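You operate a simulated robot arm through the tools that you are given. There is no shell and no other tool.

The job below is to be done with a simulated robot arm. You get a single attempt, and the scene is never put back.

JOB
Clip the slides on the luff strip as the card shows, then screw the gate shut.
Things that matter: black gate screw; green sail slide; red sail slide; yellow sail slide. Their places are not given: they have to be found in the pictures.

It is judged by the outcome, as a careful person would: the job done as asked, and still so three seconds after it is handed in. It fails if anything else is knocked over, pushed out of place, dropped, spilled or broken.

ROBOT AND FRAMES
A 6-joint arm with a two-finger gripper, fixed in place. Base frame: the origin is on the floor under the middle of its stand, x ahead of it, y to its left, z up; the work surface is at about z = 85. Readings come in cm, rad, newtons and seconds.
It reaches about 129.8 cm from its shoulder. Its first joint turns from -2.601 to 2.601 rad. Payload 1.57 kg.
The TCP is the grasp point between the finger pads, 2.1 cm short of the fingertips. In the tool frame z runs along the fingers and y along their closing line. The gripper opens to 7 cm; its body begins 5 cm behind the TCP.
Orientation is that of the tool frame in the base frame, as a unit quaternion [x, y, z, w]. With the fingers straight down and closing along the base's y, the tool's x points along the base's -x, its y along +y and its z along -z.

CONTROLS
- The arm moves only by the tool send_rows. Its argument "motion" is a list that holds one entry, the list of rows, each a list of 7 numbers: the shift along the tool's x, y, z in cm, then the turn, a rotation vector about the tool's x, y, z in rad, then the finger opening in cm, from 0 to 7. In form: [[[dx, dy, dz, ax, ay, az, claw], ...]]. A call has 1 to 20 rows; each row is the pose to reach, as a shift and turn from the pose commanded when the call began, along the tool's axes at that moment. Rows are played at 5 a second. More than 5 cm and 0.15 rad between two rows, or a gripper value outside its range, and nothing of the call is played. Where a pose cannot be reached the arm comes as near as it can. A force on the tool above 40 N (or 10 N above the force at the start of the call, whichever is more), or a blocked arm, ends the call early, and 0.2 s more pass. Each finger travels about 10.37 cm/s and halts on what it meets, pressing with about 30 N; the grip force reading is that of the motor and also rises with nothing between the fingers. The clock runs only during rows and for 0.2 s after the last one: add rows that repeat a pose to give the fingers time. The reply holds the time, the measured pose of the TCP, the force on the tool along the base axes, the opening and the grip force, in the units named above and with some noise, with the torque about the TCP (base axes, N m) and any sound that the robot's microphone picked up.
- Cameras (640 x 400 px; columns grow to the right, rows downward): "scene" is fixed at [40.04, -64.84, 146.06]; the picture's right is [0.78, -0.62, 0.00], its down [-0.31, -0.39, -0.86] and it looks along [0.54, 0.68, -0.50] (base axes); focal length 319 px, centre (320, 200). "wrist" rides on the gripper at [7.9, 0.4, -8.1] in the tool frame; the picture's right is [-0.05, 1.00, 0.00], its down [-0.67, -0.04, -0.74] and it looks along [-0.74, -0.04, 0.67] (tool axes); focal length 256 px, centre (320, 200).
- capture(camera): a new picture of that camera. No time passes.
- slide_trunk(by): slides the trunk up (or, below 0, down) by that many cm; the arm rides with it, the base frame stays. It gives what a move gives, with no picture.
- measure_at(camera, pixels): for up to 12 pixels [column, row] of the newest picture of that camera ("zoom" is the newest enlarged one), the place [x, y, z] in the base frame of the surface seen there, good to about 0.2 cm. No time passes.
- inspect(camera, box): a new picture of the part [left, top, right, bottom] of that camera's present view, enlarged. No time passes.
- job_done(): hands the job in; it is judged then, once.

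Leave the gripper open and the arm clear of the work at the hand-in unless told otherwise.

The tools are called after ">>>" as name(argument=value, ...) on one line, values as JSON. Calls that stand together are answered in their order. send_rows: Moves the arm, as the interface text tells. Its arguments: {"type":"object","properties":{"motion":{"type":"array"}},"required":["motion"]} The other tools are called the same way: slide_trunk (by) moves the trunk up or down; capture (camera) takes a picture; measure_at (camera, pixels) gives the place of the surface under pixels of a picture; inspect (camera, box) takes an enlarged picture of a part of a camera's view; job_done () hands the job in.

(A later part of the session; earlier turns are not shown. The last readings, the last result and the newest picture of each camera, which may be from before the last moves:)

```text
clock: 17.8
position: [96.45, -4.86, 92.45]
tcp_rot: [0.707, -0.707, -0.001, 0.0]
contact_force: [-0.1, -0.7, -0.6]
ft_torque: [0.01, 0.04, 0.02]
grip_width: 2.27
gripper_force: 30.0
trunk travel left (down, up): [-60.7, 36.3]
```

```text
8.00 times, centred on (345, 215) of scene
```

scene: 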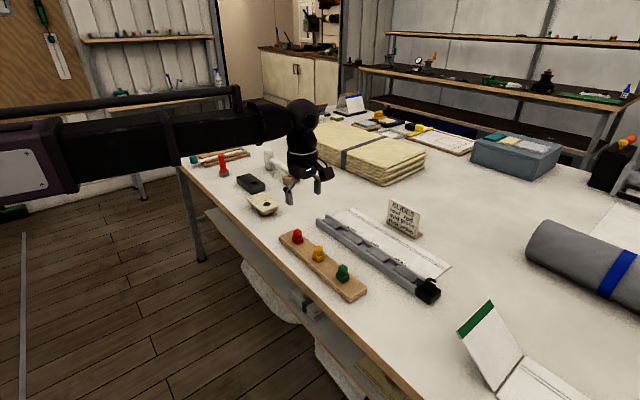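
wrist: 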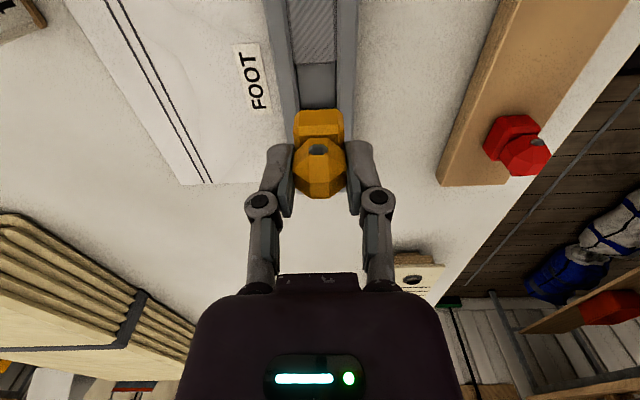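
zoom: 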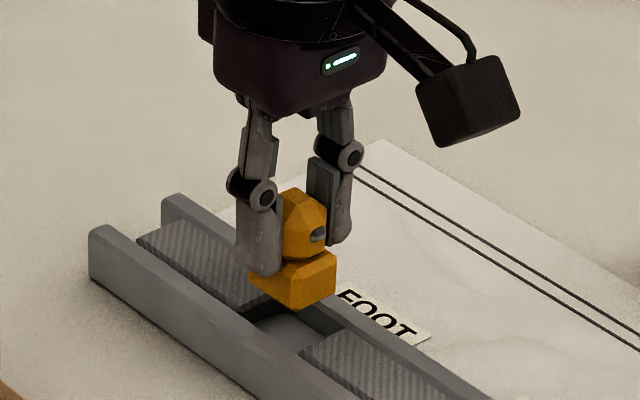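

x alignment looks good (slide mid 313 vs gap mid ≈314.5 in the zoom). For y, I'll measure the pin/base front and the pad edge in both views.

>>> inspect(camera="wrist", box=[260, 40, 380, 160])

>>> measure_at(camera="zoom", pixels=[[280, 245], [315, 245], [350, 245], [280, 275], [315, 275], [350, 275], [260, 152], [300, 150], [340, 150], [370, 150], [300, 170], [340, 170]])

>>> inspect(camera="scene", box=[320, 205, 370, 240])

```text
3.33 times, centred on (320, 100) of wrist
```

zoom: 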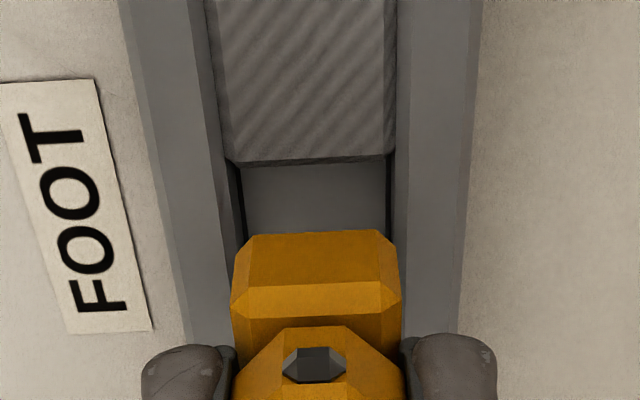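

```text
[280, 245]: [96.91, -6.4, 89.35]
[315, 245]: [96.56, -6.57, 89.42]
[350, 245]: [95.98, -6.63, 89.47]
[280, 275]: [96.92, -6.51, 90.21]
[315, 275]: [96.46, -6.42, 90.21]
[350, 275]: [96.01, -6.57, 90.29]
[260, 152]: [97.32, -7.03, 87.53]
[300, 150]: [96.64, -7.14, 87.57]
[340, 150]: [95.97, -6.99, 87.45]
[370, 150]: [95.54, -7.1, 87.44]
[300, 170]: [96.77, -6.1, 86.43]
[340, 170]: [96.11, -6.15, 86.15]
```

```text
11.43 times, centred on (345, 222) of scene
```

zoom: 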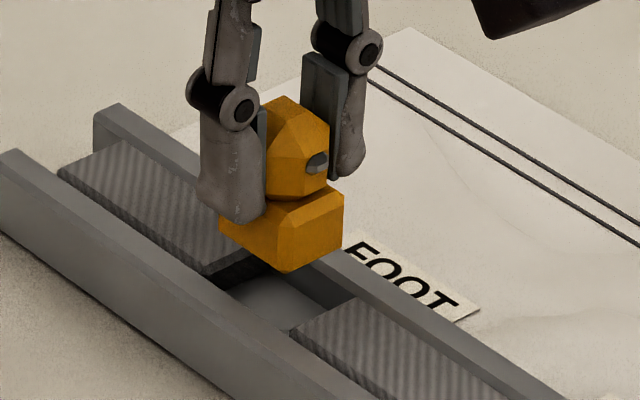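

Slide front reads y≈-6.52; the pad edge ≈-6.88 in the same view, so clearance there is about 0.36 versus the ~0.2 expected each side. Cross-checking from the scene view.

>>> measure_at(camera="zoom", pixels=[[310, 220], [325, 235], [300, 250], [320, 215], [305, 235], [335, 225], [300, 335], [315, 328], [330, 320], [345, 312], [240, 270], [255, 265]])

```text
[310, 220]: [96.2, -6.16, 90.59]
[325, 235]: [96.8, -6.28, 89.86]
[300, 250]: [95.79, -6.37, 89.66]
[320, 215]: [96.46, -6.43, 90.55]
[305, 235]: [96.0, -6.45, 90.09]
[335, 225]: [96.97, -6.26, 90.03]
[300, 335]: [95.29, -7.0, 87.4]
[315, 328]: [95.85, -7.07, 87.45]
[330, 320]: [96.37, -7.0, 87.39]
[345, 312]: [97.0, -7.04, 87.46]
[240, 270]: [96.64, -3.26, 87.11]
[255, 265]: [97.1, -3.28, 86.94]
```

Both views suggest the slide should move about 0.15 toward -y. Doing that and lowering 1.3 cm, to just above the wall tops.

>>> send_rows(motion=[[[0.15, 0, 0, 0, 0, 0, 1.5], [0.15, 0, 0, 0, 0, 0, 1.5]]])

>>> slide_trunk(by=-1.2)

>>> inspect(camera="wrist", box=[260, 60, 380, 180])

>>> inspect(camera="scene", box=[320, 205, 370, 240])

```text
clock: 18.4
position: [96.49, -5.08, 92.53]
tcp_rot: [-0.706, 0.708, 0.0, 0.0]
contact_force: [0.2, -0.5, -0.4]
ft_torque: [0.03, 0.01, 0.02]
grip_width: 2.28
gripper_force: 30.1
trunk travel left (down, up): [-60.7, 36.3]
```

```text
clock: 19.0
position: [96.47, -5.21, 91.37]
tcp_rot: [-0.707, 0.707, 0.001, 0.0]
contact_force: [0.7, -1.1, -0.3]
ft_torque: [0.01, 0.01, 0.03]
grip_width: 2.29
gripper_force: 29.7
trunk travel left (down, up): [-59.5, 37.5]
```

```text
3.33 times, centred on (320, 120) of wrist
```

zoom: 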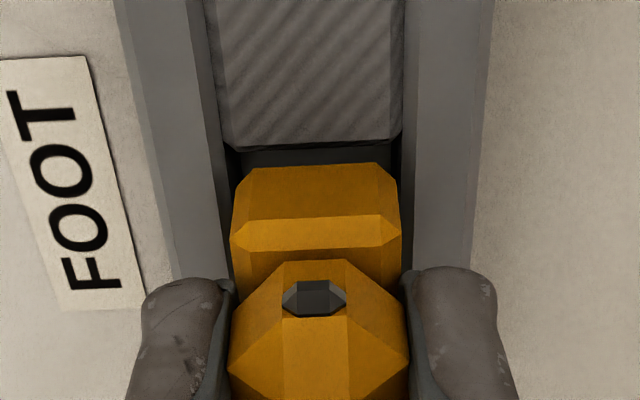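

```text
11.43 times, centred on (345, 222) of scene
```

zoom: 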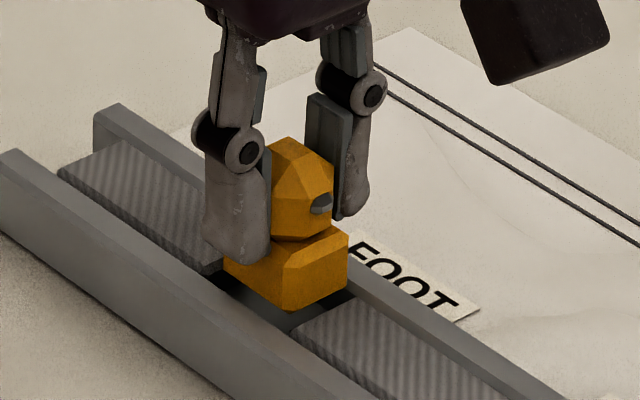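

Alignment looks good in x. Lowering 0.5 cm and reading the force.

>>> slide_trunk(by=-0.5)

>>> inspect(camera="wrist", box=[260, 60, 380, 180])

>>> inspect(camera="scene", box=[320, 205, 370, 240])

```text
clock: 19.5
position: [96.38, -5.11, 91.14]
tcp_rot: [-0.707, 0.707, -0.001, 0.001]
contact_force: [6.1, 1.9, 20.7]
ft_torque: [-0.26, -0.14, 0.09]
grip_width: 2.29
gripper_force: 30.8
trunk travel left (down, up): [-59.0, 38.0]
```

```text
3.33 times, centred on (320, 120) of wrist
```

zoom: 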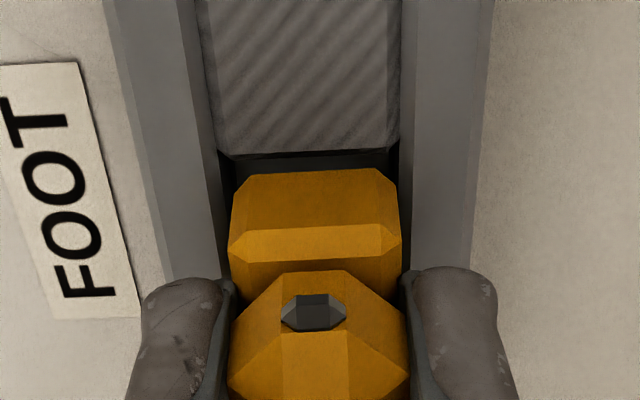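

```text
11.43 times, centred on (345, 222) of scene
```

zoom: 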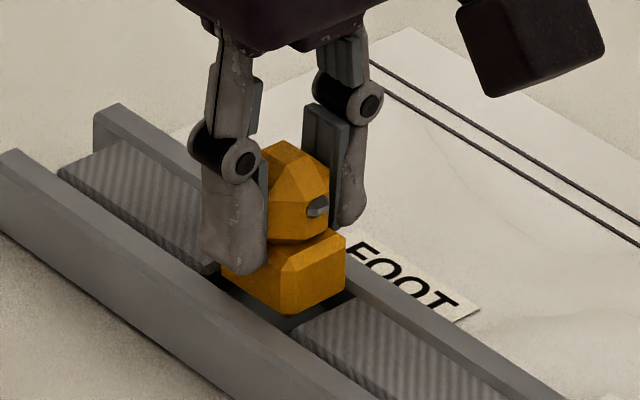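

Contact: 20.7 N upward with +6 N in x and torque suggesting contact near the slide's -y end. Backing off isn't needed yet; I'll zoom on the corners to see what touches.

>>> inspect(camera="wrist", box=[285, 95, 350, 140])

>>> inspect(camera="scene", box=[334, 218, 358, 236])

```text
8.89 times, centred on (318, 118) of wrist
```

zoom: 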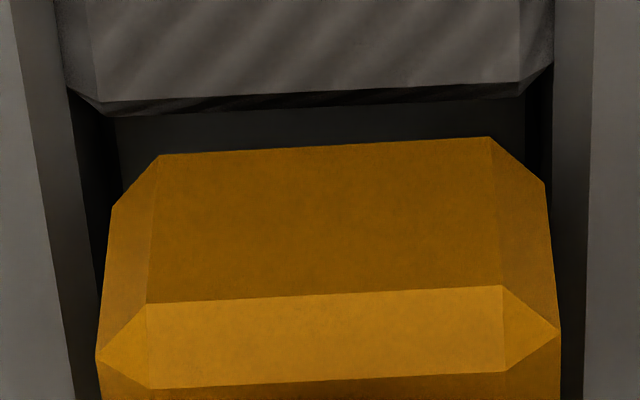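

```text
16.00 times, centred on (346, 227) of scene
```

zoom: 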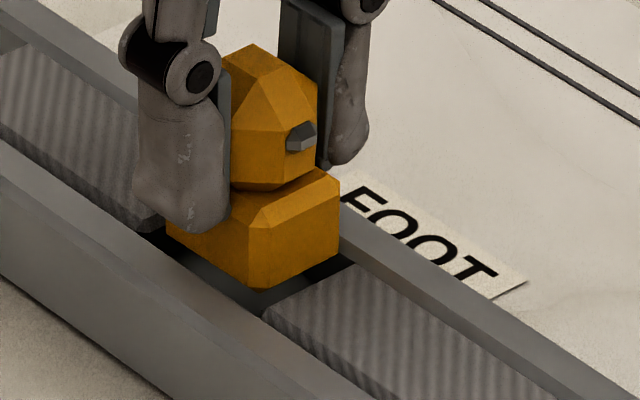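

Slide appears slightly toward the near (low-x) wall, which agrees with the +6 N in x. I'll raise 0.4, shift x by +0.07, and lower again gently.

>>> slide_trunk(by=0.4)

>>> send_rows(motion=[[[0, -0.07, 0, 0, 0, 0, 1.5], [0, -0.07, 0, 0, 0, 0, 1.5]]])

>>> slide_trunk(by=-0.4)

```text
clock: 20.1
position: [96.47, -5.19, 91.25]
tcp_rot: [0.707, -0.707, 0.0, 0.0]
contact_force: [0.7, 0.5, -0.7]
ft_torque: [0.02, 0.01, 0.0]
grip_width: 2.3
gripper_force: 29.9
trunk travel left (down, up): [-59.4, 37.6]
```

```text
clock: 20.7
position: [96.4, -5.04, 91.22]
tcp_rot: [0.708, -0.707, 0.0, 0.0]
contact_force: [-0.2, -0.3, 0.8]
ft_torque: [-0.03, 0.01, 0.03]
grip_width: 2.3
gripper_force: 29.8
trunk travel left (down, up): [-59.4, 37.6]
```

```text
clock: 21.2
position: [96.44, -5.13, 90.99]
tcp_rot: [0.707, -0.707, 0.001, -0.001]
contact_force: [5.7, 0.4, 18.2]
ft_torque: [-0.28, -0.19, 0.07]
grip_width: 2.27
gripper_force: 29.6
trunk travel left (down, up): [-59.0, 38.0]
```

Still contact near the -y edge (torque about x is negative, ry≈-1.5). I'll raise, shift +y by 0.12, and try again.

>>> slide_trunk(by=0.4)

>>> send_rows(motion=[[[-0.12, 0, 0, 0, 0, 0, 1.5], [-0.12, 0, 0, 0, 0, 0, 1.5]]])

>>> slide_trunk(by=-0.4)

>>> inspect(camera="wrist", box=[285, 95, 350, 140])

>>> inspect(camera="scene", box=[334, 213, 358, 231])

```text
clock: 21.7
position: [96.45, -5.18, 91.18]
tcp_rot: [0.707, -0.707, 0.0, 0.0]
contact_force: [0.5, 0.0, 0.3]
ft_torque: [0.03, 0.0, 0.03]
grip_width: 2.28
gripper_force: 30.2
trunk travel left (down, up): [-59.4, 37.6]
```

```text
clock: 22.3
position: [96.38, -4.92, 91.29]
tcp_rot: [-0.707, 0.707, 0.0, 0.001]
contact_force: [-0.2, -0.2, -0.8]
ft_torque: [0.03, 0.0, 0.03]
grip_width: 2.28
gripper_force: 30.1
trunk travel left (down, up): [-59.4, 37.6]
```

```text
clock: 22.9
position: [96.37, -4.87, 90.76]
tcp_rot: [-0.707, 0.708, 0.0, 0.0]
contact_force: [-0.5, 0.1, -0.5]
ft_torque: [-0.01, -0.02, -0.01]
grip_width: 2.3
gripper_force: 30.1
trunk travel left (down, up): [-59.0, 38.0]
```

```text
8.89 times, centred on (318, 118) of wrist
```

zoom: 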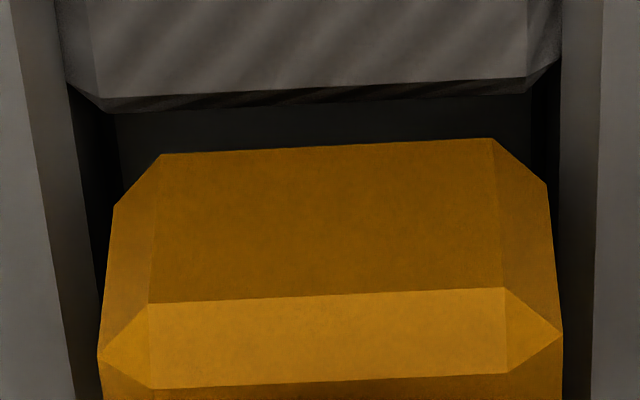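

```text
16.00 times, centred on (346, 222) of scene
```

zoom: 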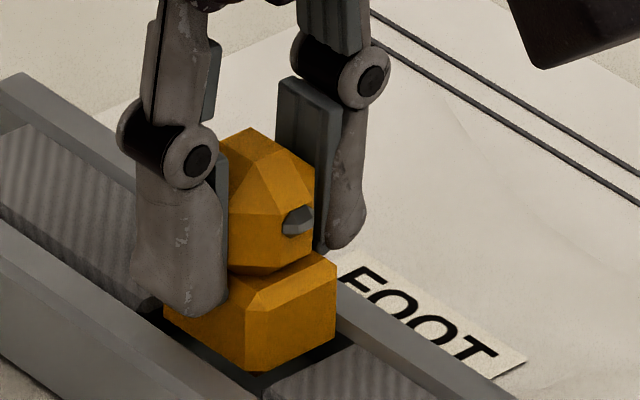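

Free now: no force at z≈90.8, so the slide has entered between the pads. Continuing down 0.35.

>>> slide_trunk(by=-0.35)

```text
clock: 23.4
position: [96.41, -5.0, 90.54]
tcp_rot: [0.707, -0.707, 0.0, 0.0]
contact_force: [0.0, -0.3, -1.1]
ft_torque: [0.01, 0.02, -0.01]
grip_width: 2.27
gripper_force: 29.8
trunk travel left (down, up): [-58.6, 38.4]
```

No contact yet (z≈90.5). Another 0.3.

>>> slide_trunk(by=-0.3)

```text
clock: 23.9
position: [96.48, -4.99, 90.2]
tcp_rot: [0.707, -0.707, 0.0, 0.0]
contact_force: [-0.1, 0.0, -0.6]
ft_torque: [-0.01, 0.02, 0.01]
grip_width: 2.27
gripper_force: 30.3
trunk travel left (down, up): [-58.3, 38.7]
```

Still free at z≈90.2. Another 0.2 cm, tips remain above the walls.

>>> slide_trunk(by=-0.2)

>>> inspect(camera="scene", box=[334, 213, 358, 231])

>>> inspect(camera="wrist", box=[260, 80, 380, 200])

```text
clock: 24.4
position: [96.41, -5.05, 89.95]
tcp_rot: [0.708, -0.707, 0.0, -0.001]
contact_force: [-0.7, -0.3, -1.4]
ft_torque: [-0.02, 0.01, -0.03]
grip_width: 2.3
gripper_force: 30.4
trunk travel left (down, up): [-58.1, 38.9]
```

```text
16.00 times, centred on (346, 222) of scene
```

zoom: 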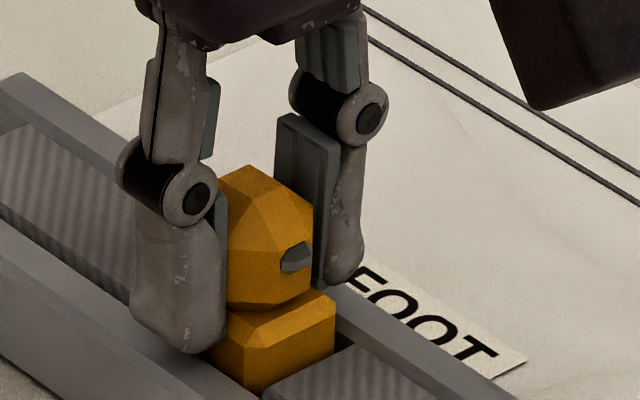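

```text
3.33 times, centred on (320, 140) of wrist
```

zoom: 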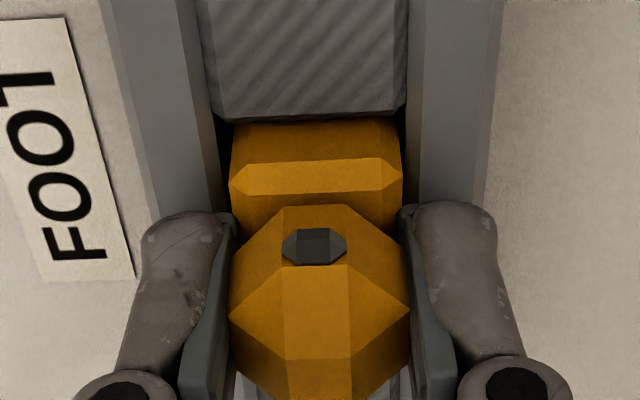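

z≈89.95, tips ≈87.85, still no force. Another 0.15.

>>> slide_trunk(by=-0.15)

```text
clock: 24.9
position: [96.44, -5.03, 89.85]
tcp_rot: [0.707, -0.707, 0.001, 0.0]
contact_force: [1.4, -0.2, 6.1]
ft_torque: [0.08, -0.1, 0.01]
grip_width: 2.29
gripper_force: 29.6
trunk travel left (down, up): [-58.0, 39.0]
```

Contact of 6 N now. Checking how the base sits relative to the wall tops.

>>> inspect(camera="scene", box=[334, 213, 358, 231])

>>> measure_at(camera="zoom", pixels=[[300, 330], [315, 325], [290, 340], [310, 310], [250, 330], [290, 355], [325, 340], [270, 390], [360, 340], [200, 355], [170, 360], [380, 330]])

```text
16.00 times, centred on (346, 222) of scene
```

zoom: 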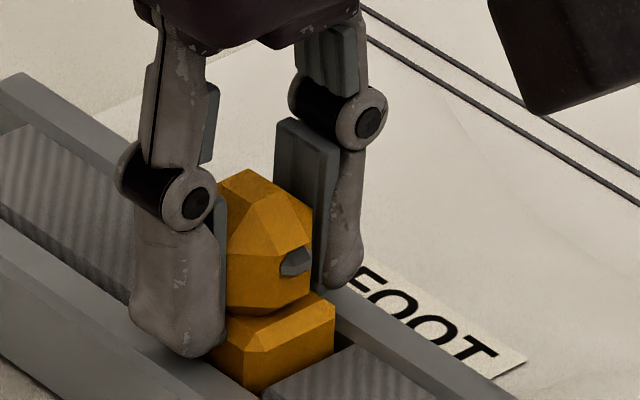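

```text
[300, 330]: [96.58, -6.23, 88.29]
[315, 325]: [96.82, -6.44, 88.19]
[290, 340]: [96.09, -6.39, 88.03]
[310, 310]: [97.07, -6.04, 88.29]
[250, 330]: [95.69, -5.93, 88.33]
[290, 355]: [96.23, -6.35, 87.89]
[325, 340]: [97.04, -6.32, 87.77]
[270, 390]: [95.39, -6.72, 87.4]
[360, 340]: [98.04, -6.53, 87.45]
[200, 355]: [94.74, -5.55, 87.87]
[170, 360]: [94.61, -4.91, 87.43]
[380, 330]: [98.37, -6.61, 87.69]
```

Base top reads ≈88.25, so it may still have ~0.3 to go. Pressing 0.15 more and watching force/sound.

>>> slide_trunk(by=-0.15)

```text
clock: 25.4
position: [96.51, -5.05, 89.81]
tcp_rot: [-0.707, 0.707, 0.0, 0.002]
contact_force: [7.2, -0.9, 20.3]
ft_torque: [0.28, -0.17, -0.09]
grip_width: 2.28
gripper_force: 30.0
trunk travel left (down, up): [-57.8, 39.2]
```

Contact now at the +y end of the base (torque positive), consistent with the slide resting on the floor with a slight pitch. I'll ease off 0.15 and open the fingers so it settles level, then look.

>>> slide_trunk(by=0.15)

>>> send_rows(motion=[[[0, 0, 0, 0, 0, 0, 2.6], [0, 0, 0, 0, 0, 0, 3.5], [0, 0, 0, 0, 0, 0, 4.5], [0, 0, 0, 0, 0, 0, 4.5]]])

>>> inspect(camera="wrist", box=[260, 80, 380, 200])

>>> inspect(camera="scene", box=[334, 213, 358, 231])

```text
clock: 26.0
position: [96.33, -4.99, 89.86]
tcp_rot: [0.707, -0.707, 0.0, 0.0]
contact_force: [2.0, 0.7, 6.5]
ft_torque: [0.13, -0.07, -0.01]
grip_width: 2.29
gripper_force: 29.9
trunk travel left (down, up): [-58.0, 39.0]
```

```text
clock: 27.0
position: [96.4, -4.9, 89.81]
tcp_rot: [-0.707, 0.707, 0.0, 0.0]
contact_force: [-0.1, -0.2, 0.2]
ft_torque: [-0.01, 0.01, -0.03]
grip_width: 4.49
gripper_force: 0.1
trunk travel left (down, up): [-58.0, 39.0]
```

```text
3.33 times, centred on (320, 140) of wrist
```

zoom: 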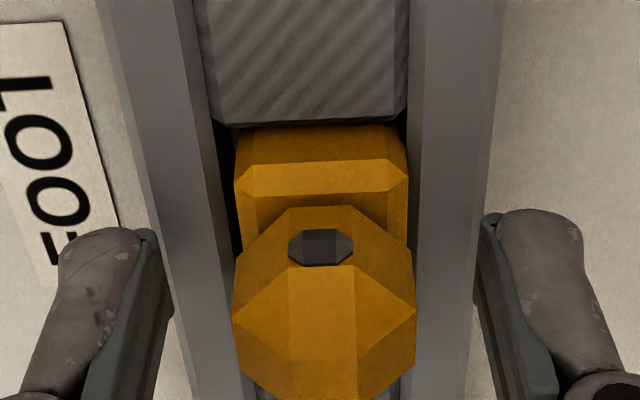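

```text
16.00 times, centred on (346, 222) of scene
```

zoom: 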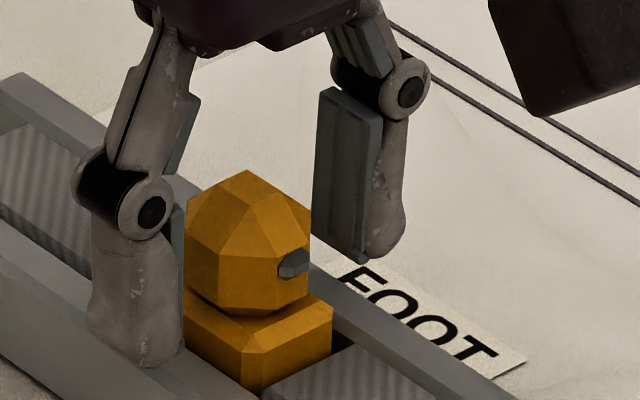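

Released; the slide stays in the gap. Measuring its base-top height at several points and whether it's level.

>>> measure_at(camera="zoom", pixels=[[300, 320], [315, 312], [275, 330], [255, 332], [210, 315], [195, 320], [290, 355], [245, 172], [275, 215], [220, 215], [205, 250], [360, 360]])

>>> inspect(camera="wrist", box=[285, 105, 355, 155])

>>> measure_at(camera="zoom", pixels=[[200, 210], [320, 205], [440, 200], [200, 250], [320, 245], [440, 240], [180, 290], [470, 280], [320, 100], [550, 200], [80, 150], [320, 330]])

```text
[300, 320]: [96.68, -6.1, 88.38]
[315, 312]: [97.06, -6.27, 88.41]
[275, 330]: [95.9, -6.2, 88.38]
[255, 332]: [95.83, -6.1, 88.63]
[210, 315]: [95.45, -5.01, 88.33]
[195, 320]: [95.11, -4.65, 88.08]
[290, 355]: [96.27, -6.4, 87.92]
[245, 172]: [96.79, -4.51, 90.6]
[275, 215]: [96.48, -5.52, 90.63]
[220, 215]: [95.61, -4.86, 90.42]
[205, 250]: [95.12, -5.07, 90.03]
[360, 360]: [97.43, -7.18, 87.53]
```

```text
8.00 times, centred on (320, 130) of wrist
```

zoom: 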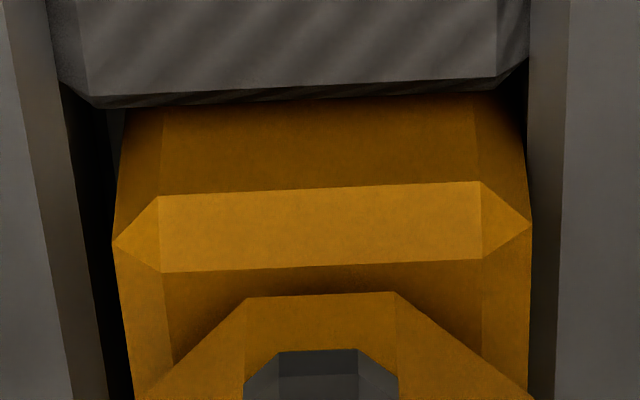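

```text
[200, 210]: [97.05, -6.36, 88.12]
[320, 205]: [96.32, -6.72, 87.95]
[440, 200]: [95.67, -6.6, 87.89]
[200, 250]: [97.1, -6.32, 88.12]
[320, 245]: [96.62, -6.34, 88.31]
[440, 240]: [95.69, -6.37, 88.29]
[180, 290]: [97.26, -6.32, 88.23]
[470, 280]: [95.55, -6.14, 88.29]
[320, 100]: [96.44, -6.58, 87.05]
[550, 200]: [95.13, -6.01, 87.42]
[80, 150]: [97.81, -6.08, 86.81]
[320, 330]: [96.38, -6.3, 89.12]
```

The slide's head top dropped ≈0.7 versus the rack, matching the channel floor at ≈86.3, so it's down in the gap. To make sure it is clipped, I'll raise 0.4, re-grip the head higher and press down modestly, listening for a click.

>>> slide_trunk(by=0.5)

>>> send_rows(motion=[[[0, 0, 0, 0, 0, 0, 3], [0, 0, 0, 0, 0, 0, 2.4], [0, 0, 0, 0, 0, 0, 1.5], [0, 0, 0, 0, 0, 0, 1.5]]])

>>> slide_trunk(by=-0.2)

```text
clock: 27.5
position: [96.39, -4.96, 90.39]
tcp_rot: [-0.707, 0.707, -0.001, 0.0]
contact_force: [0.2, -0.2, 0.4]
ft_torque: [0.02, 0.01, -0.02]
grip_width: 4.52
gripper_force: 0.1
trunk travel left (down, up): [-58.5, 38.5]
```

```text
clock: 28.5
position: [96.4, -5.01, 90.38]
tcp_rot: [-0.707, 0.707, 0.0, 0.0]
contact_force: [-1.2, 0.7, 1.3]
ft_torque: [0.0, 0.01, -0.01]
grip_width: 2.28
gripper_force: 30.1
trunk travel left (down, up): [-58.5, 38.5]
```

```text
clock: 29.0
position: [96.4, -4.96, 90.22]
tcp_rot: [0.707, -0.707, 0.002, -0.001]
contact_force: [3.9, -0.1, 19.6]
ft_torque: [0.21, -0.14, -0.01]
grip_width: 2.28
gripper_force: 29.9
trunk travel left (down, up): [-58.3, 38.7]
```

About 20 N and no further travel, no click sound – it's bottomed on the channel floor. Easing off, opening, and lifting clear to inspect it.

>>> slide_trunk(by=0.2)

>>> send_rows(motion=[[[0, 0, 0, 0, 0, 0, 2.6], [0, 0, 0, 0, 0, 0, 3.5], [0, 0, 0, 0, 0, 0, 5], [0, 0, 0, 0, 0, 0, 5]]])

>>> slide_trunk(by=6)

>>> capture(camera="wrist")

>>> inspect(camera="scene", box=[330, 210, 362, 234])

```text
clock: 29.5
position: [96.32, -5.03, 90.42]
tcp_rot: [-0.707, 0.707, 0.001, 0.0]
contact_force: [0.3, 0.3, 2.1]
ft_torque: [0.05, 0.02, -0.01]
grip_width: 2.27
gripper_force: 29.8
trunk travel left (down, up): [-58.5, 38.5]
```

```text
clock: 30.5
position: [96.53, -4.99, 90.35]
tcp_rot: [0.707, -0.707, 0.0, 0.0]
contact_force: [0.7, 0.0, 0.1]
ft_torque: [0.0, 0.0, -0.02]
grip_width: 5.0
gripper_force: 0.0
trunk travel left (down, up): [-58.5, 38.5]
```

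```text
clock: 31.5
position: [96.52, -4.99, 96.33]
tcp_rot: [0.707, -0.707, 0.0, 0.001]
contact_force: [-1.1, -0.9, 0.5]
ft_torque: [-0.03, 0.03, 0.01]
grip_width: 5.01
gripper_force: 0.1
trunk travel left (down, up): [-64.5, 32.5]
```

```text
taken
```

wrist: 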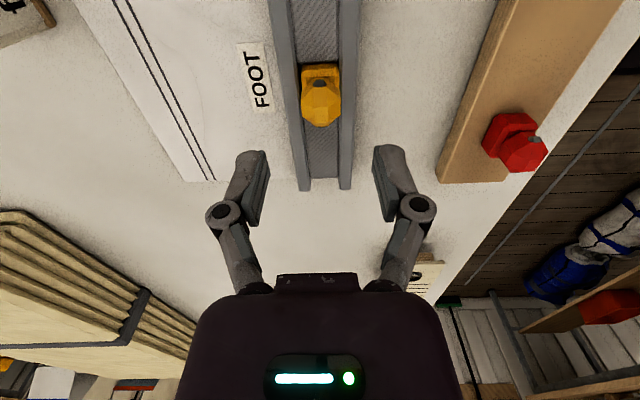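

```text
16.00 times, centred on (346, 222) of scene
```

zoom: 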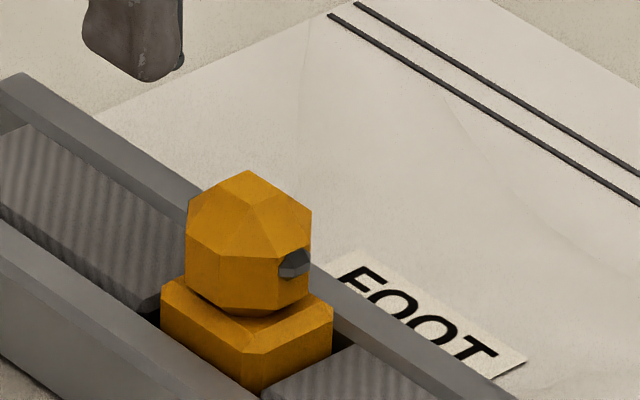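

Let me measure the base-top corners to check level, plus the pads, in this unobstructed view.

>>> measure_at(camera="zoom", pixels=[[180, 295], [195, 303], [215, 318], [235, 335], [255, 340], [280, 328], [300, 318], [318, 308], [175, 315], [200, 340], [225, 360], [145, 290]])

>>> inspect(camera="wrist", box=[280, 40, 360, 140])

>>> measure_at(camera="zoom", pixels=[[265, 135], [300, 130], [350, 130], [375, 130], [265, 150], [375, 145], [320, 60], [330, 330], [320, 310], [255, 200], [385, 200], [330, 370]])

```text
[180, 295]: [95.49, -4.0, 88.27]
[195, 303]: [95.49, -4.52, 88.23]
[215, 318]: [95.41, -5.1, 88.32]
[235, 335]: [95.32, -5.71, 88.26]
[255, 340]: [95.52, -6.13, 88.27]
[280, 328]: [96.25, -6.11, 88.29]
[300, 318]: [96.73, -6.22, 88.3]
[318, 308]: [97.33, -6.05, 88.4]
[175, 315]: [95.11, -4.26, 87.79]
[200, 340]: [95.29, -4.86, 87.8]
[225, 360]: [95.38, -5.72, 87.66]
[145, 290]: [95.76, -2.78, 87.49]
```

```text
4.00 times, centred on (320, 90) of wrist
```

zoom: 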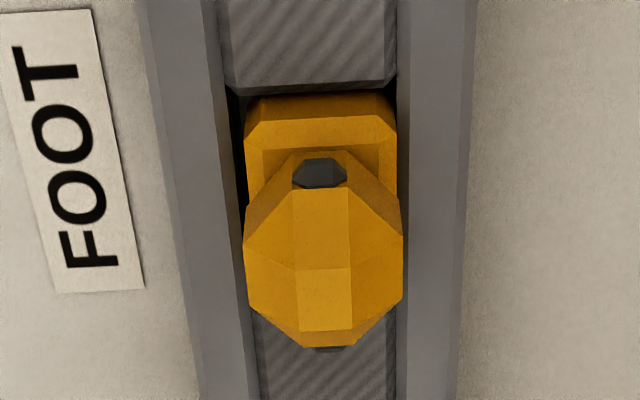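

```text
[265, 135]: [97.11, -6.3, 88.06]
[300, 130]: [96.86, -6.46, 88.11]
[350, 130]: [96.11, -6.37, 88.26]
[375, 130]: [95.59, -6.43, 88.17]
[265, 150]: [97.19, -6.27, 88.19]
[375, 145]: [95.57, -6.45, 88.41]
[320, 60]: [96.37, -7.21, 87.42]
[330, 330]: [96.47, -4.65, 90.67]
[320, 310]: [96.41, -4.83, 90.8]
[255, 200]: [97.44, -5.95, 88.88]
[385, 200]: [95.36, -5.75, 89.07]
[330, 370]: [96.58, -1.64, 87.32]
```

The base is level at z≈88.27. To judge whether it's fully down I need the rack-top and channel-floor heights from the same camera.

>>> inspect(camera="scene", box=[290, 225, 400, 300])

>>> measure_at(camera="zoom", pixels=[[150, 130], [170, 150], [190, 165], [210, 180], [230, 200], [130, 110], [350, 270], [270, 190], [290, 200], [380, 300], [120, 120], [160, 180]])

>>> inspect(camera="scene", box=[350, 232, 382, 256])

>>> inspect(camera="scene", box=[380, 250, 412, 274])

```text
5.33 times, centred on (345, 262) of scene
```

zoom: 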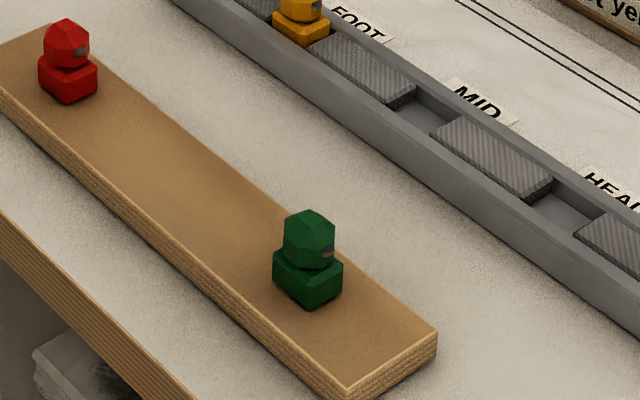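

```text
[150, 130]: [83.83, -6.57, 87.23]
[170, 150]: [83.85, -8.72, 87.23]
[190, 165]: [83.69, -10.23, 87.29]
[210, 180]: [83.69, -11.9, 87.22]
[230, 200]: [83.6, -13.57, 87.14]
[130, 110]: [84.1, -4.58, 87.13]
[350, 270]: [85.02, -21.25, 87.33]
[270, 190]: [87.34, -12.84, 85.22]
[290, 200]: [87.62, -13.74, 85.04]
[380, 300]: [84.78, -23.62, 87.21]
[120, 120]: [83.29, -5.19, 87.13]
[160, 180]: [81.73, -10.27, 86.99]
```

```text
16.00 times, centred on (366, 244) of scene
```

zoom: 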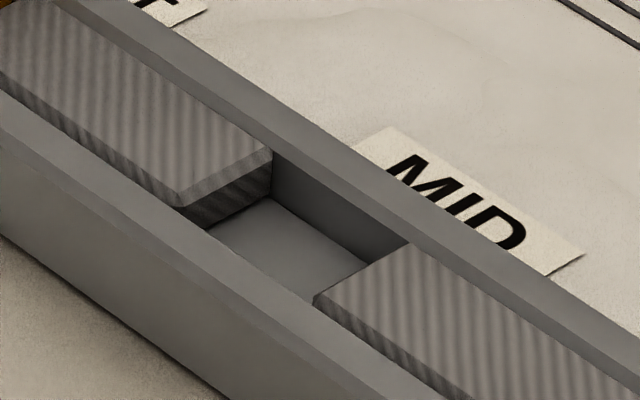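

```text
16.00 times, centred on (396, 262) of scene
```

zoom: 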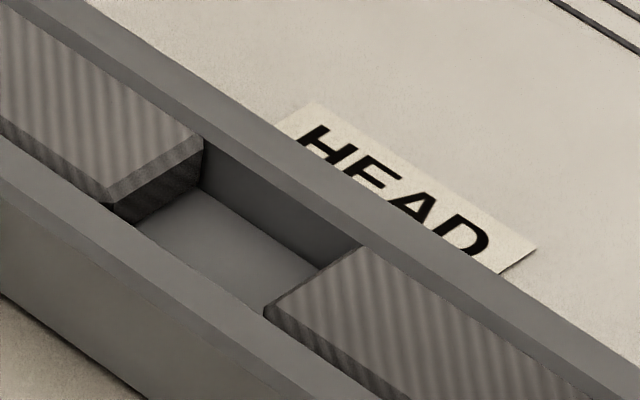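

Rack top is ≈87.19 in this camera. Measuring the gap floor and pad/wall edges at HEAD in the newest zoom.

>>> measure_at(camera="zoom", pixels=[[190, 220], [220, 240], [250, 260], [200, 250], [230, 280], [270, 270], [160, 190], [180, 175], [270, 320], [360, 260], [130, 30], [60, 200]])

>>> inspect(camera="scene", box=[350, 232, 382, 256])

>>> measure_at(camera="zoom", pixels=[[260, 220], [290, 240], [310, 260], [270, 260], [300, 285], [340, 270], [240, 195], [260, 175], [322, 305], [410, 250], [330, 160], [120, 190]])

```text
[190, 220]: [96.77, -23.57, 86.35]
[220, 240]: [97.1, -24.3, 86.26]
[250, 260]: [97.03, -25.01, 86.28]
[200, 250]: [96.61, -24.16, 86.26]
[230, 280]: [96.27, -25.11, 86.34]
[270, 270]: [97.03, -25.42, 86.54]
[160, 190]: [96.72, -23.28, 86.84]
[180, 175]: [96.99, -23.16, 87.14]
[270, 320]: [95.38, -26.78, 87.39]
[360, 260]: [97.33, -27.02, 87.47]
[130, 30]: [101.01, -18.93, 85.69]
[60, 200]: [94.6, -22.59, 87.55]
```

```text
16.00 times, centred on (366, 244) of scene
```

zoom: 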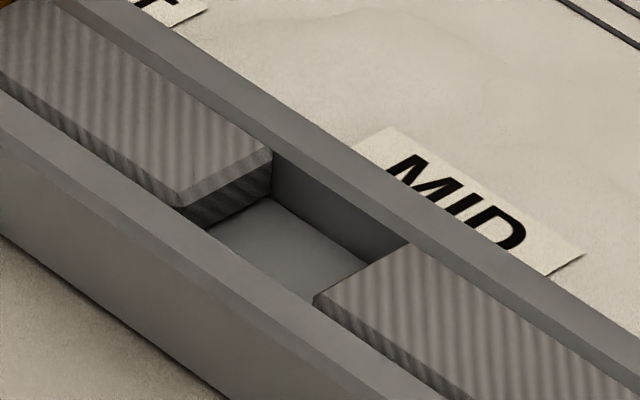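

```text
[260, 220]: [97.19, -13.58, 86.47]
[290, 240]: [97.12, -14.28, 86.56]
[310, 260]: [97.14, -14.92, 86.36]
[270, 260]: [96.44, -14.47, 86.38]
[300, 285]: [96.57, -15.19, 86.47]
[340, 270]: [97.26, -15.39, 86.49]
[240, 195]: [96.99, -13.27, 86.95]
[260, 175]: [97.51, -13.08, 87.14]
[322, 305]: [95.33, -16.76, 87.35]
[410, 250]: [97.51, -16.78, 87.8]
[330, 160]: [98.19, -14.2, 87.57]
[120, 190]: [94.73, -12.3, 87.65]
```

Floor reads ≈86.35–86.45 while the slide bottom estimate is ≈86.5, so it may sit ~0.1 high. I'll go back down, grip the head again and press a little harder (up to ~33 N), listening for a click.

>>> slide_trunk(by=-5.9)

>>> send_rows(motion=[[[0, 0, 0, 0, 0, 0, 3], [0, 0, 0, 0, 0, 0, 2.4], [0, 0, 0, 0, 0, 0, 1.5], [0, 0, 0, 0, 0, 0, 1.5]]])

>>> slide_trunk(by=-0.3)

```text
clock: 32.5
position: [96.47, -4.89, 90.47]
tcp_rot: [-0.707, 0.707, 0.0, 0.0]
contact_force: [-0.2, 0.6, 0.1]
ft_torque: [-0.03, 0.01, 0.0]
grip_width: 5.0
gripper_force: 0.0
trunk travel left (down, up): [-58.6, 38.4]
```

```text
clock: 33.5
position: [96.47, -4.97, 90.41]
tcp_rot: [0.708, -0.707, 0.0, 0.0]
contact_force: [-1.6, -0.6, 0.8]
ft_torque: [0.0, 0.0, 0.01]
grip_width: 2.29
gripper_force: 30.0
trunk travel left (down, up): [-58.6, 38.4]
```

```text
clock: 34.0
position: [96.43, -4.94, 90.34]
tcp_rot: [-0.707, 0.707, -0.001, 0.001]
contact_force: [6.7, -1.7, 24.1]
ft_torque: [0.21, -0.17, -0.05]
grip_width: 2.31
gripper_force: 30.3
trunk travel left (down, up): [-58.3, 38.7]
```

24 N, no travel. One more 0.1 cm.

>>> slide_trunk(by=-0.1)

```text
clock: 34.6
position: [96.37, -5.06, 90.24]
tcp_rot: [-0.706, 0.708, -0.001, 0.001]
contact_force: [8.3, -1.5, 25.9]
ft_torque: [0.08, -0.2, 0.0]
grip_width: 2.27
gripper_force: 30.4
trunk travel left (down, up): [-58.2, 38.8]
```

Force rose only slightly and the torque dropped: something moved. Easing off, releasing and checking the base height.

>>> slide_trunk(by=0.35)

>>> send_rows(motion=[[[0, 0, 0, 0, 0, 0, 2.6], [0, 0, 0, 0, 0, 0, 3.5], [0, 0, 0, 0, 0, 0, 5], [0, 0, 0, 0, 0, 0, 5]]])

>>> slide_trunk(by=6)

>>> inspect(camera="scene", box=[330, 210, 362, 234])

>>> measure_at(camera="zoom", pixels=[[180, 295], [195, 303], [215, 318], [235, 335], [255, 340], [280, 328], [300, 318], [318, 308], [245, 175], [235, 200], [265, 200], [145, 290]])

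```text
clock: 35.1
position: [96.33, -4.91, 90.32]
tcp_rot: [0.707, -0.707, 0.0, 0.001]
contact_force: [-1.6, -0.5, -0.7]
ft_torque: [0.0, 0.07, -0.02]
grip_width: 2.28
gripper_force: 30.3
trunk travel left (down, up): [-58.5, 38.5]
```

```text
clock: 36.1
position: [96.33, -5.01, 90.41]
tcp_rot: [-0.707, 0.707, 0.001, 0.0]
contact_force: [0.2, 1.2, 0.1]
ft_torque: [0.0, 0.01, 0.01]
grip_width: 4.98
gripper_force: 0.1
trunk travel left (down, up): [-58.5, 38.5]
```

```text
clock: 37.1
position: [96.47, -5.01, 96.39]
tcp_rot: [-0.707, 0.707, -0.001, 0.0]
contact_force: [0.0, -0.3, -0.1]
ft_torque: [0.0, -0.02, 0.0]
grip_width: 4.99
gripper_force: 0.1
trunk travel left (down, up): [-64.5, 32.5]
```

```text
16.00 times, centred on (346, 222) of scene
```

zoom: 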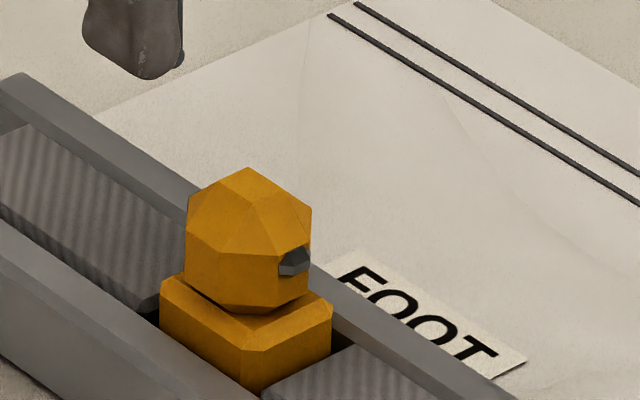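

```text
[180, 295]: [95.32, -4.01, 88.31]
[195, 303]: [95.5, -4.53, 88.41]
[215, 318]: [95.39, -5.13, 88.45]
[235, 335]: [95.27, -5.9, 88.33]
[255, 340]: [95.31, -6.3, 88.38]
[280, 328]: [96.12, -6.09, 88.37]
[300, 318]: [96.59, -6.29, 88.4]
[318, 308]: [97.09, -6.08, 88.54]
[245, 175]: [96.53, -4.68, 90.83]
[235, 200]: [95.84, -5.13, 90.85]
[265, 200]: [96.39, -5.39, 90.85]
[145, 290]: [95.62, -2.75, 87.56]
```

Height barely changed. To compare properly I'll measure the green slide (in the rack) the same way with the same camera.

>>> inspect(camera="scene", box=[327, 260, 359, 284])

>>> measure_at(camera="zoom", pixels=[[315, 125], [303, 150], [335, 150], [250, 250], [280, 275], [310, 295], [350, 285], [380, 265], [400, 300], [450, 330], [500, 350], [200, 300]])

```text
16.00 times, centred on (343, 272) of scene
```

zoom: 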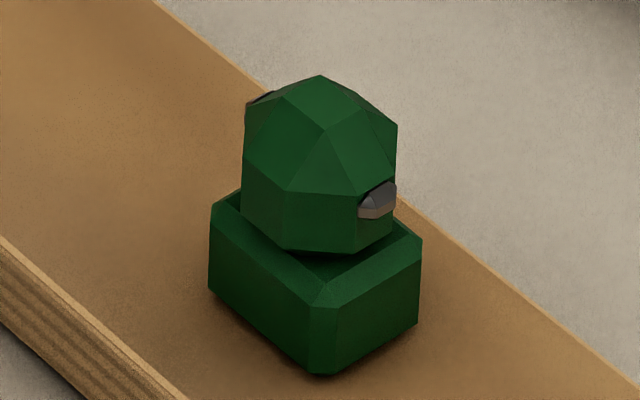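

```text
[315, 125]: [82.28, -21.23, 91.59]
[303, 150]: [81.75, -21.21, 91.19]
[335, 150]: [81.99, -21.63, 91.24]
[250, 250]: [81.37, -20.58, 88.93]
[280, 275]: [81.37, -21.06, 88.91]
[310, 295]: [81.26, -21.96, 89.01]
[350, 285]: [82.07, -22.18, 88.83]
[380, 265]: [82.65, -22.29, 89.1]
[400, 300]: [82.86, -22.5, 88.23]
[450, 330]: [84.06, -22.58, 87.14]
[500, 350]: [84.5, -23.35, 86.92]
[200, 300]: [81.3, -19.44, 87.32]
```

The yellow base seems ~0.15 above the floor. I'll close the fingers and press straight down on the head from above, gently increasing the force.

>>> send_rows(motion=[[[0, 0, 0, 0, 0, 0, 3], [0, 0, 0, 0, 0, 0, 1], [0, 0, 0, 0, 0, 0, 0], [0, 0, 0, 0, 0, 0, 0], [0, 0, 0, 0, 0, 0, 0]]])

>>> slide_trunk(by=-2.8)

>>> inspect(camera="wrist", box=[240, 40, 400, 200])

>>> inspect(camera="scene", box=[325, 195, 367, 235])

```text
clock: 38.3
position: [96.49, -4.97, 96.41]
tcp_rot: [0.707, -0.707, 0.0, 0.001]
contact_force: [-0.6, -0.5, 0.1]
ft_torque: [0.01, -0.04, -0.01]
grip_width: 0.02
gripper_force: 28.7
trunk travel left (down, up): [-64.5, 32.5]
```

```text
clock: 39.0
position: [96.37, -4.97, 93.48]
tcp_rot: [-0.707, 0.708, 0.0, 0.0]
contact_force: [-0.2, 0.4, 0.3]
ft_torque: [-0.02, -0.01, 0.0]
grip_width: 0.0
gripper_force: 28.8
trunk travel left (down, up): [-61.7, 35.3]
```

```text
2.50 times, centred on (320, 120) of wrist
```

zoom: 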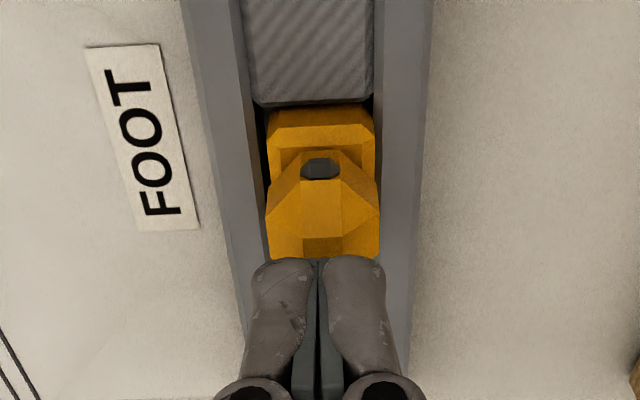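

```text
10.00 times, centred on (346, 215) of scene
```

zoom: 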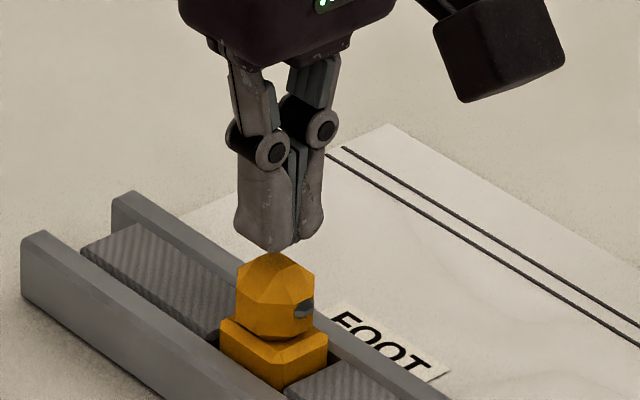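

Tips are centred over the head, about 0.5 cm above. Lowering in small steps.

>>> slide_trunk(by=-0.5)

>>> slide_trunk(by=-0.15)

```text
clock: 39.6
position: [96.49, -5.06, 93.05]
tcp_rot: [-0.707, 0.707, -0.001, 0.0]
contact_force: [0.1, -0.1, 0.1]
ft_torque: [0.04, -0.03, 0.03]
grip_width: 0.0
gripper_force: 29.2
trunk travel left (down, up): [-61.2, 35.8]
```

```text
clock: 40.1
position: [96.39, -4.86, 92.92]
tcp_rot: [-0.707, 0.707, 0.0, 0.0]
contact_force: [-0.4, 0.3, 0.1]
ft_torque: [-0.01, 0.0, -0.01]
grip_width: 0.0
gripper_force: 28.2
trunk travel left (down, up): [-61.1, 35.9]
```

No contact yet at z≈92.9. Another 0.15.

>>> slide_trunk(by=-0.15)

```text
clock: 40.6
position: [96.48, -5.08, 92.81]
tcp_rot: [0.707, -0.707, -0.001, 0.0]
contact_force: [0.0, -0.8, 0.6]
ft_torque: [0.01, 0.02, 0.02]
grip_width: 0.0
gripper_force: 28.7
trunk travel left (down, up): [-60.9, 36.1]
```

>>> slide_trunk(by=-0.15)

```text
clock: 41.1
position: [96.45, -5.0, 92.69]
tcp_rot: [0.707, -0.707, 0.0, 0.001]
contact_force: [0.3, 0.7, 0.7]
ft_torque: [0.01, 0.01, -0.02]
grip_width: 0.61
gripper_force: 28.7
trunk travel left (down, up): [-60.8, 36.2]
```

The fingers have been spread to 0.6 – the dome apex is wedging between the tips. Let me look before pressing further.

>>> inspect(camera="scene", box=[325, 200, 367, 235])

>>> inspect(camera="wrist", box=[260, 60, 380, 180])

```text
11.43 times, centred on (346, 218) of scene
```

zoom: 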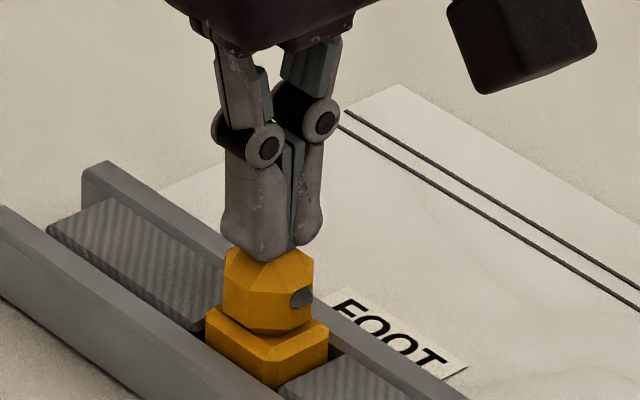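

```text
3.33 times, centred on (320, 120) of wrist
```

zoom: 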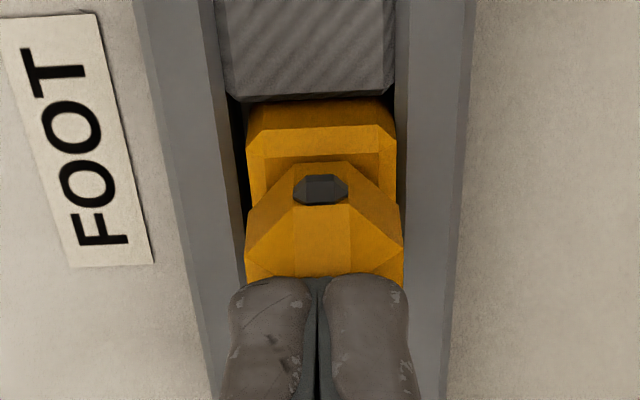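

The tips straddle the apex. I'll raise 0.6, shift x by +0.6 so one fingertip sits directly over the apex, and press again.

>>> slide_trunk(by=0.6)

>>> send_rows(motion=[[[0, -0.3, 0, 0, 0, 0, 0], [0, -0.6, 0, 0, 0, 0, 0], [0, -0.6, 0, 0, 0, 0, 0]]])

>>> slide_trunk(by=-0.4)

>>> slide_trunk(by=-0.15)

```text
clock: 41.6
position: [96.51, -4.92, 93.27]
tcp_rot: [0.707, -0.707, -0.001, 0.0]
contact_force: [-0.6, 0.2, 0.3]
ft_torque: [0.01, -0.01, 0.01]
grip_width: 0.0
gripper_force: 28.8
trunk travel left (down, up): [-61.4, 35.6]
```

```text
clock: 42.4
position: [97.08, -4.99, 93.33]
tcp_rot: [0.707, -0.707, 0.0, -0.001]
contact_force: [0.0, 0.8, 0.0]
ft_torque: [-0.01, 0.0, -0.01]
grip_width: 0.0
gripper_force: 28.4
trunk travel left (down, up): [-61.4, 35.6]
```

```text
clock: 43.0
position: [97.12, -5.0, 92.96]
tcp_rot: [-0.707, 0.707, 0.0, 0.0]
contact_force: [1.1, 0.8, -0.7]
ft_torque: [0.03, 0.0, -0.03]
grip_width: 0.01
gripper_force: 29.6
trunk travel left (down, up): [-61.0, 36.0]
```

```text
clock: 43.5
position: [97.1, -4.92, 92.74]
tcp_rot: [-0.707, 0.707, 0.001, 0.0]
contact_force: [0.6, -0.3, 0.3]
ft_torque: [-0.01, 0.02, 0.0]
grip_width: 0.0
gripper_force: 28.3
trunk travel left (down, up): [-60.8, 36.2]
```

No contact yet. Continuing in 0.15 steps.

>>> slide_trunk(by=-0.15)

>>> slide_trunk(by=-0.1)

```text
clock: 44.0
position: [97.13, -4.89, 92.55]
tcp_rot: [-0.707, 0.707, -0.001, 0.001]
contact_force: [0.6, 0.5, 3.8]
ft_torque: [-0.03, 0.01, -0.01]
grip_width: 0.62
gripper_force: 28.9
trunk travel left (down, up): [-60.7, 36.3]
```

```text
clock: 44.5
position: [96.98, -5.01, 92.46]
tcp_rot: [0.707, -0.707, 0.0, -0.001]
contact_force: [4.9, -1.0, 11.5]
ft_torque: [0.0, -0.06, -0.01]
grip_width: 0.6
gripper_force: 28.5
trunk travel left (down, up): [-60.6, 36.4]
```

Contact, 11.5 N. Pressing another 0.12.

>>> slide_trunk(by=-0.12)

>>> inspect(camera="scene", box=[325, 200, 367, 235])

```text
clock: 45.0
position: [97.03, -5.05, 92.51]
tcp_rot: [-0.707, 0.707, -0.001, 0.001]
contact_force: [9.1, -0.9, 26.5]
ft_torque: [-0.03, -0.19, 0.03]
grip_width: 0.59
gripper_force: 28.5
trunk travel left (down, up): [-60.4, 36.6]
```

```text
11.43 times, centred on (346, 218) of scene
```

zoom: 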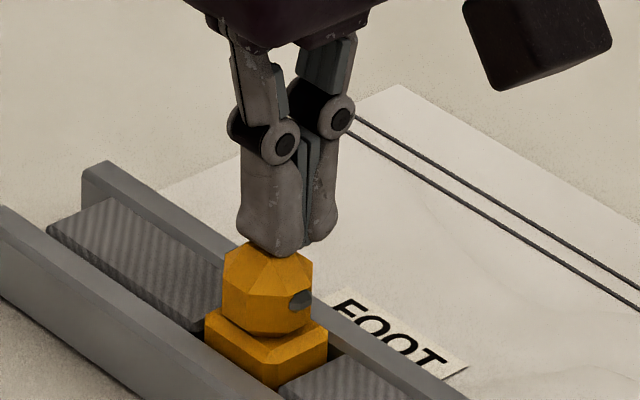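

26.5 N, no click and no travel. One more small increment, staying below 40 N.

>>> slide_trunk(by=-0.08)

>>> inspect(camera="scene", box=[325, 200, 367, 235])

```text
clock: 45.7
position: [97.04, -4.97, 92.51]
tcp_rot: [0.707, -0.707, 0.001, -0.002]
contact_force: [3.9, -0.2, 29.4]
ft_torque: [-0.05, -0.08, 0.0]
grip_width: 0.61
gripper_force: 28.2
trunk travel left (down, up): [-60.4, 36.6]
stopped: the force on the tool passed its limit at 40 N (the readings are from after the stop); the commanded pose is now the measured one
```

```text
11.43 times, centred on (346, 218) of scene
```

zoom: 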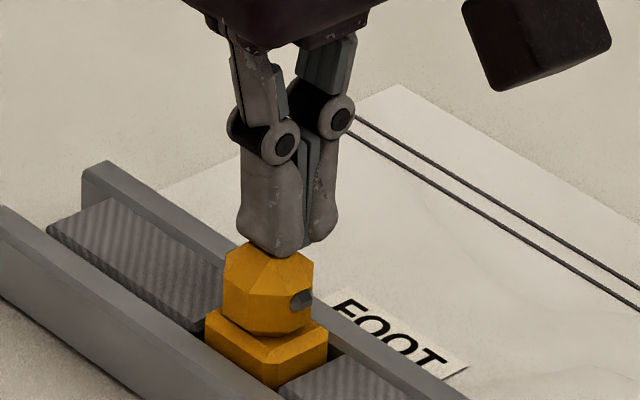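

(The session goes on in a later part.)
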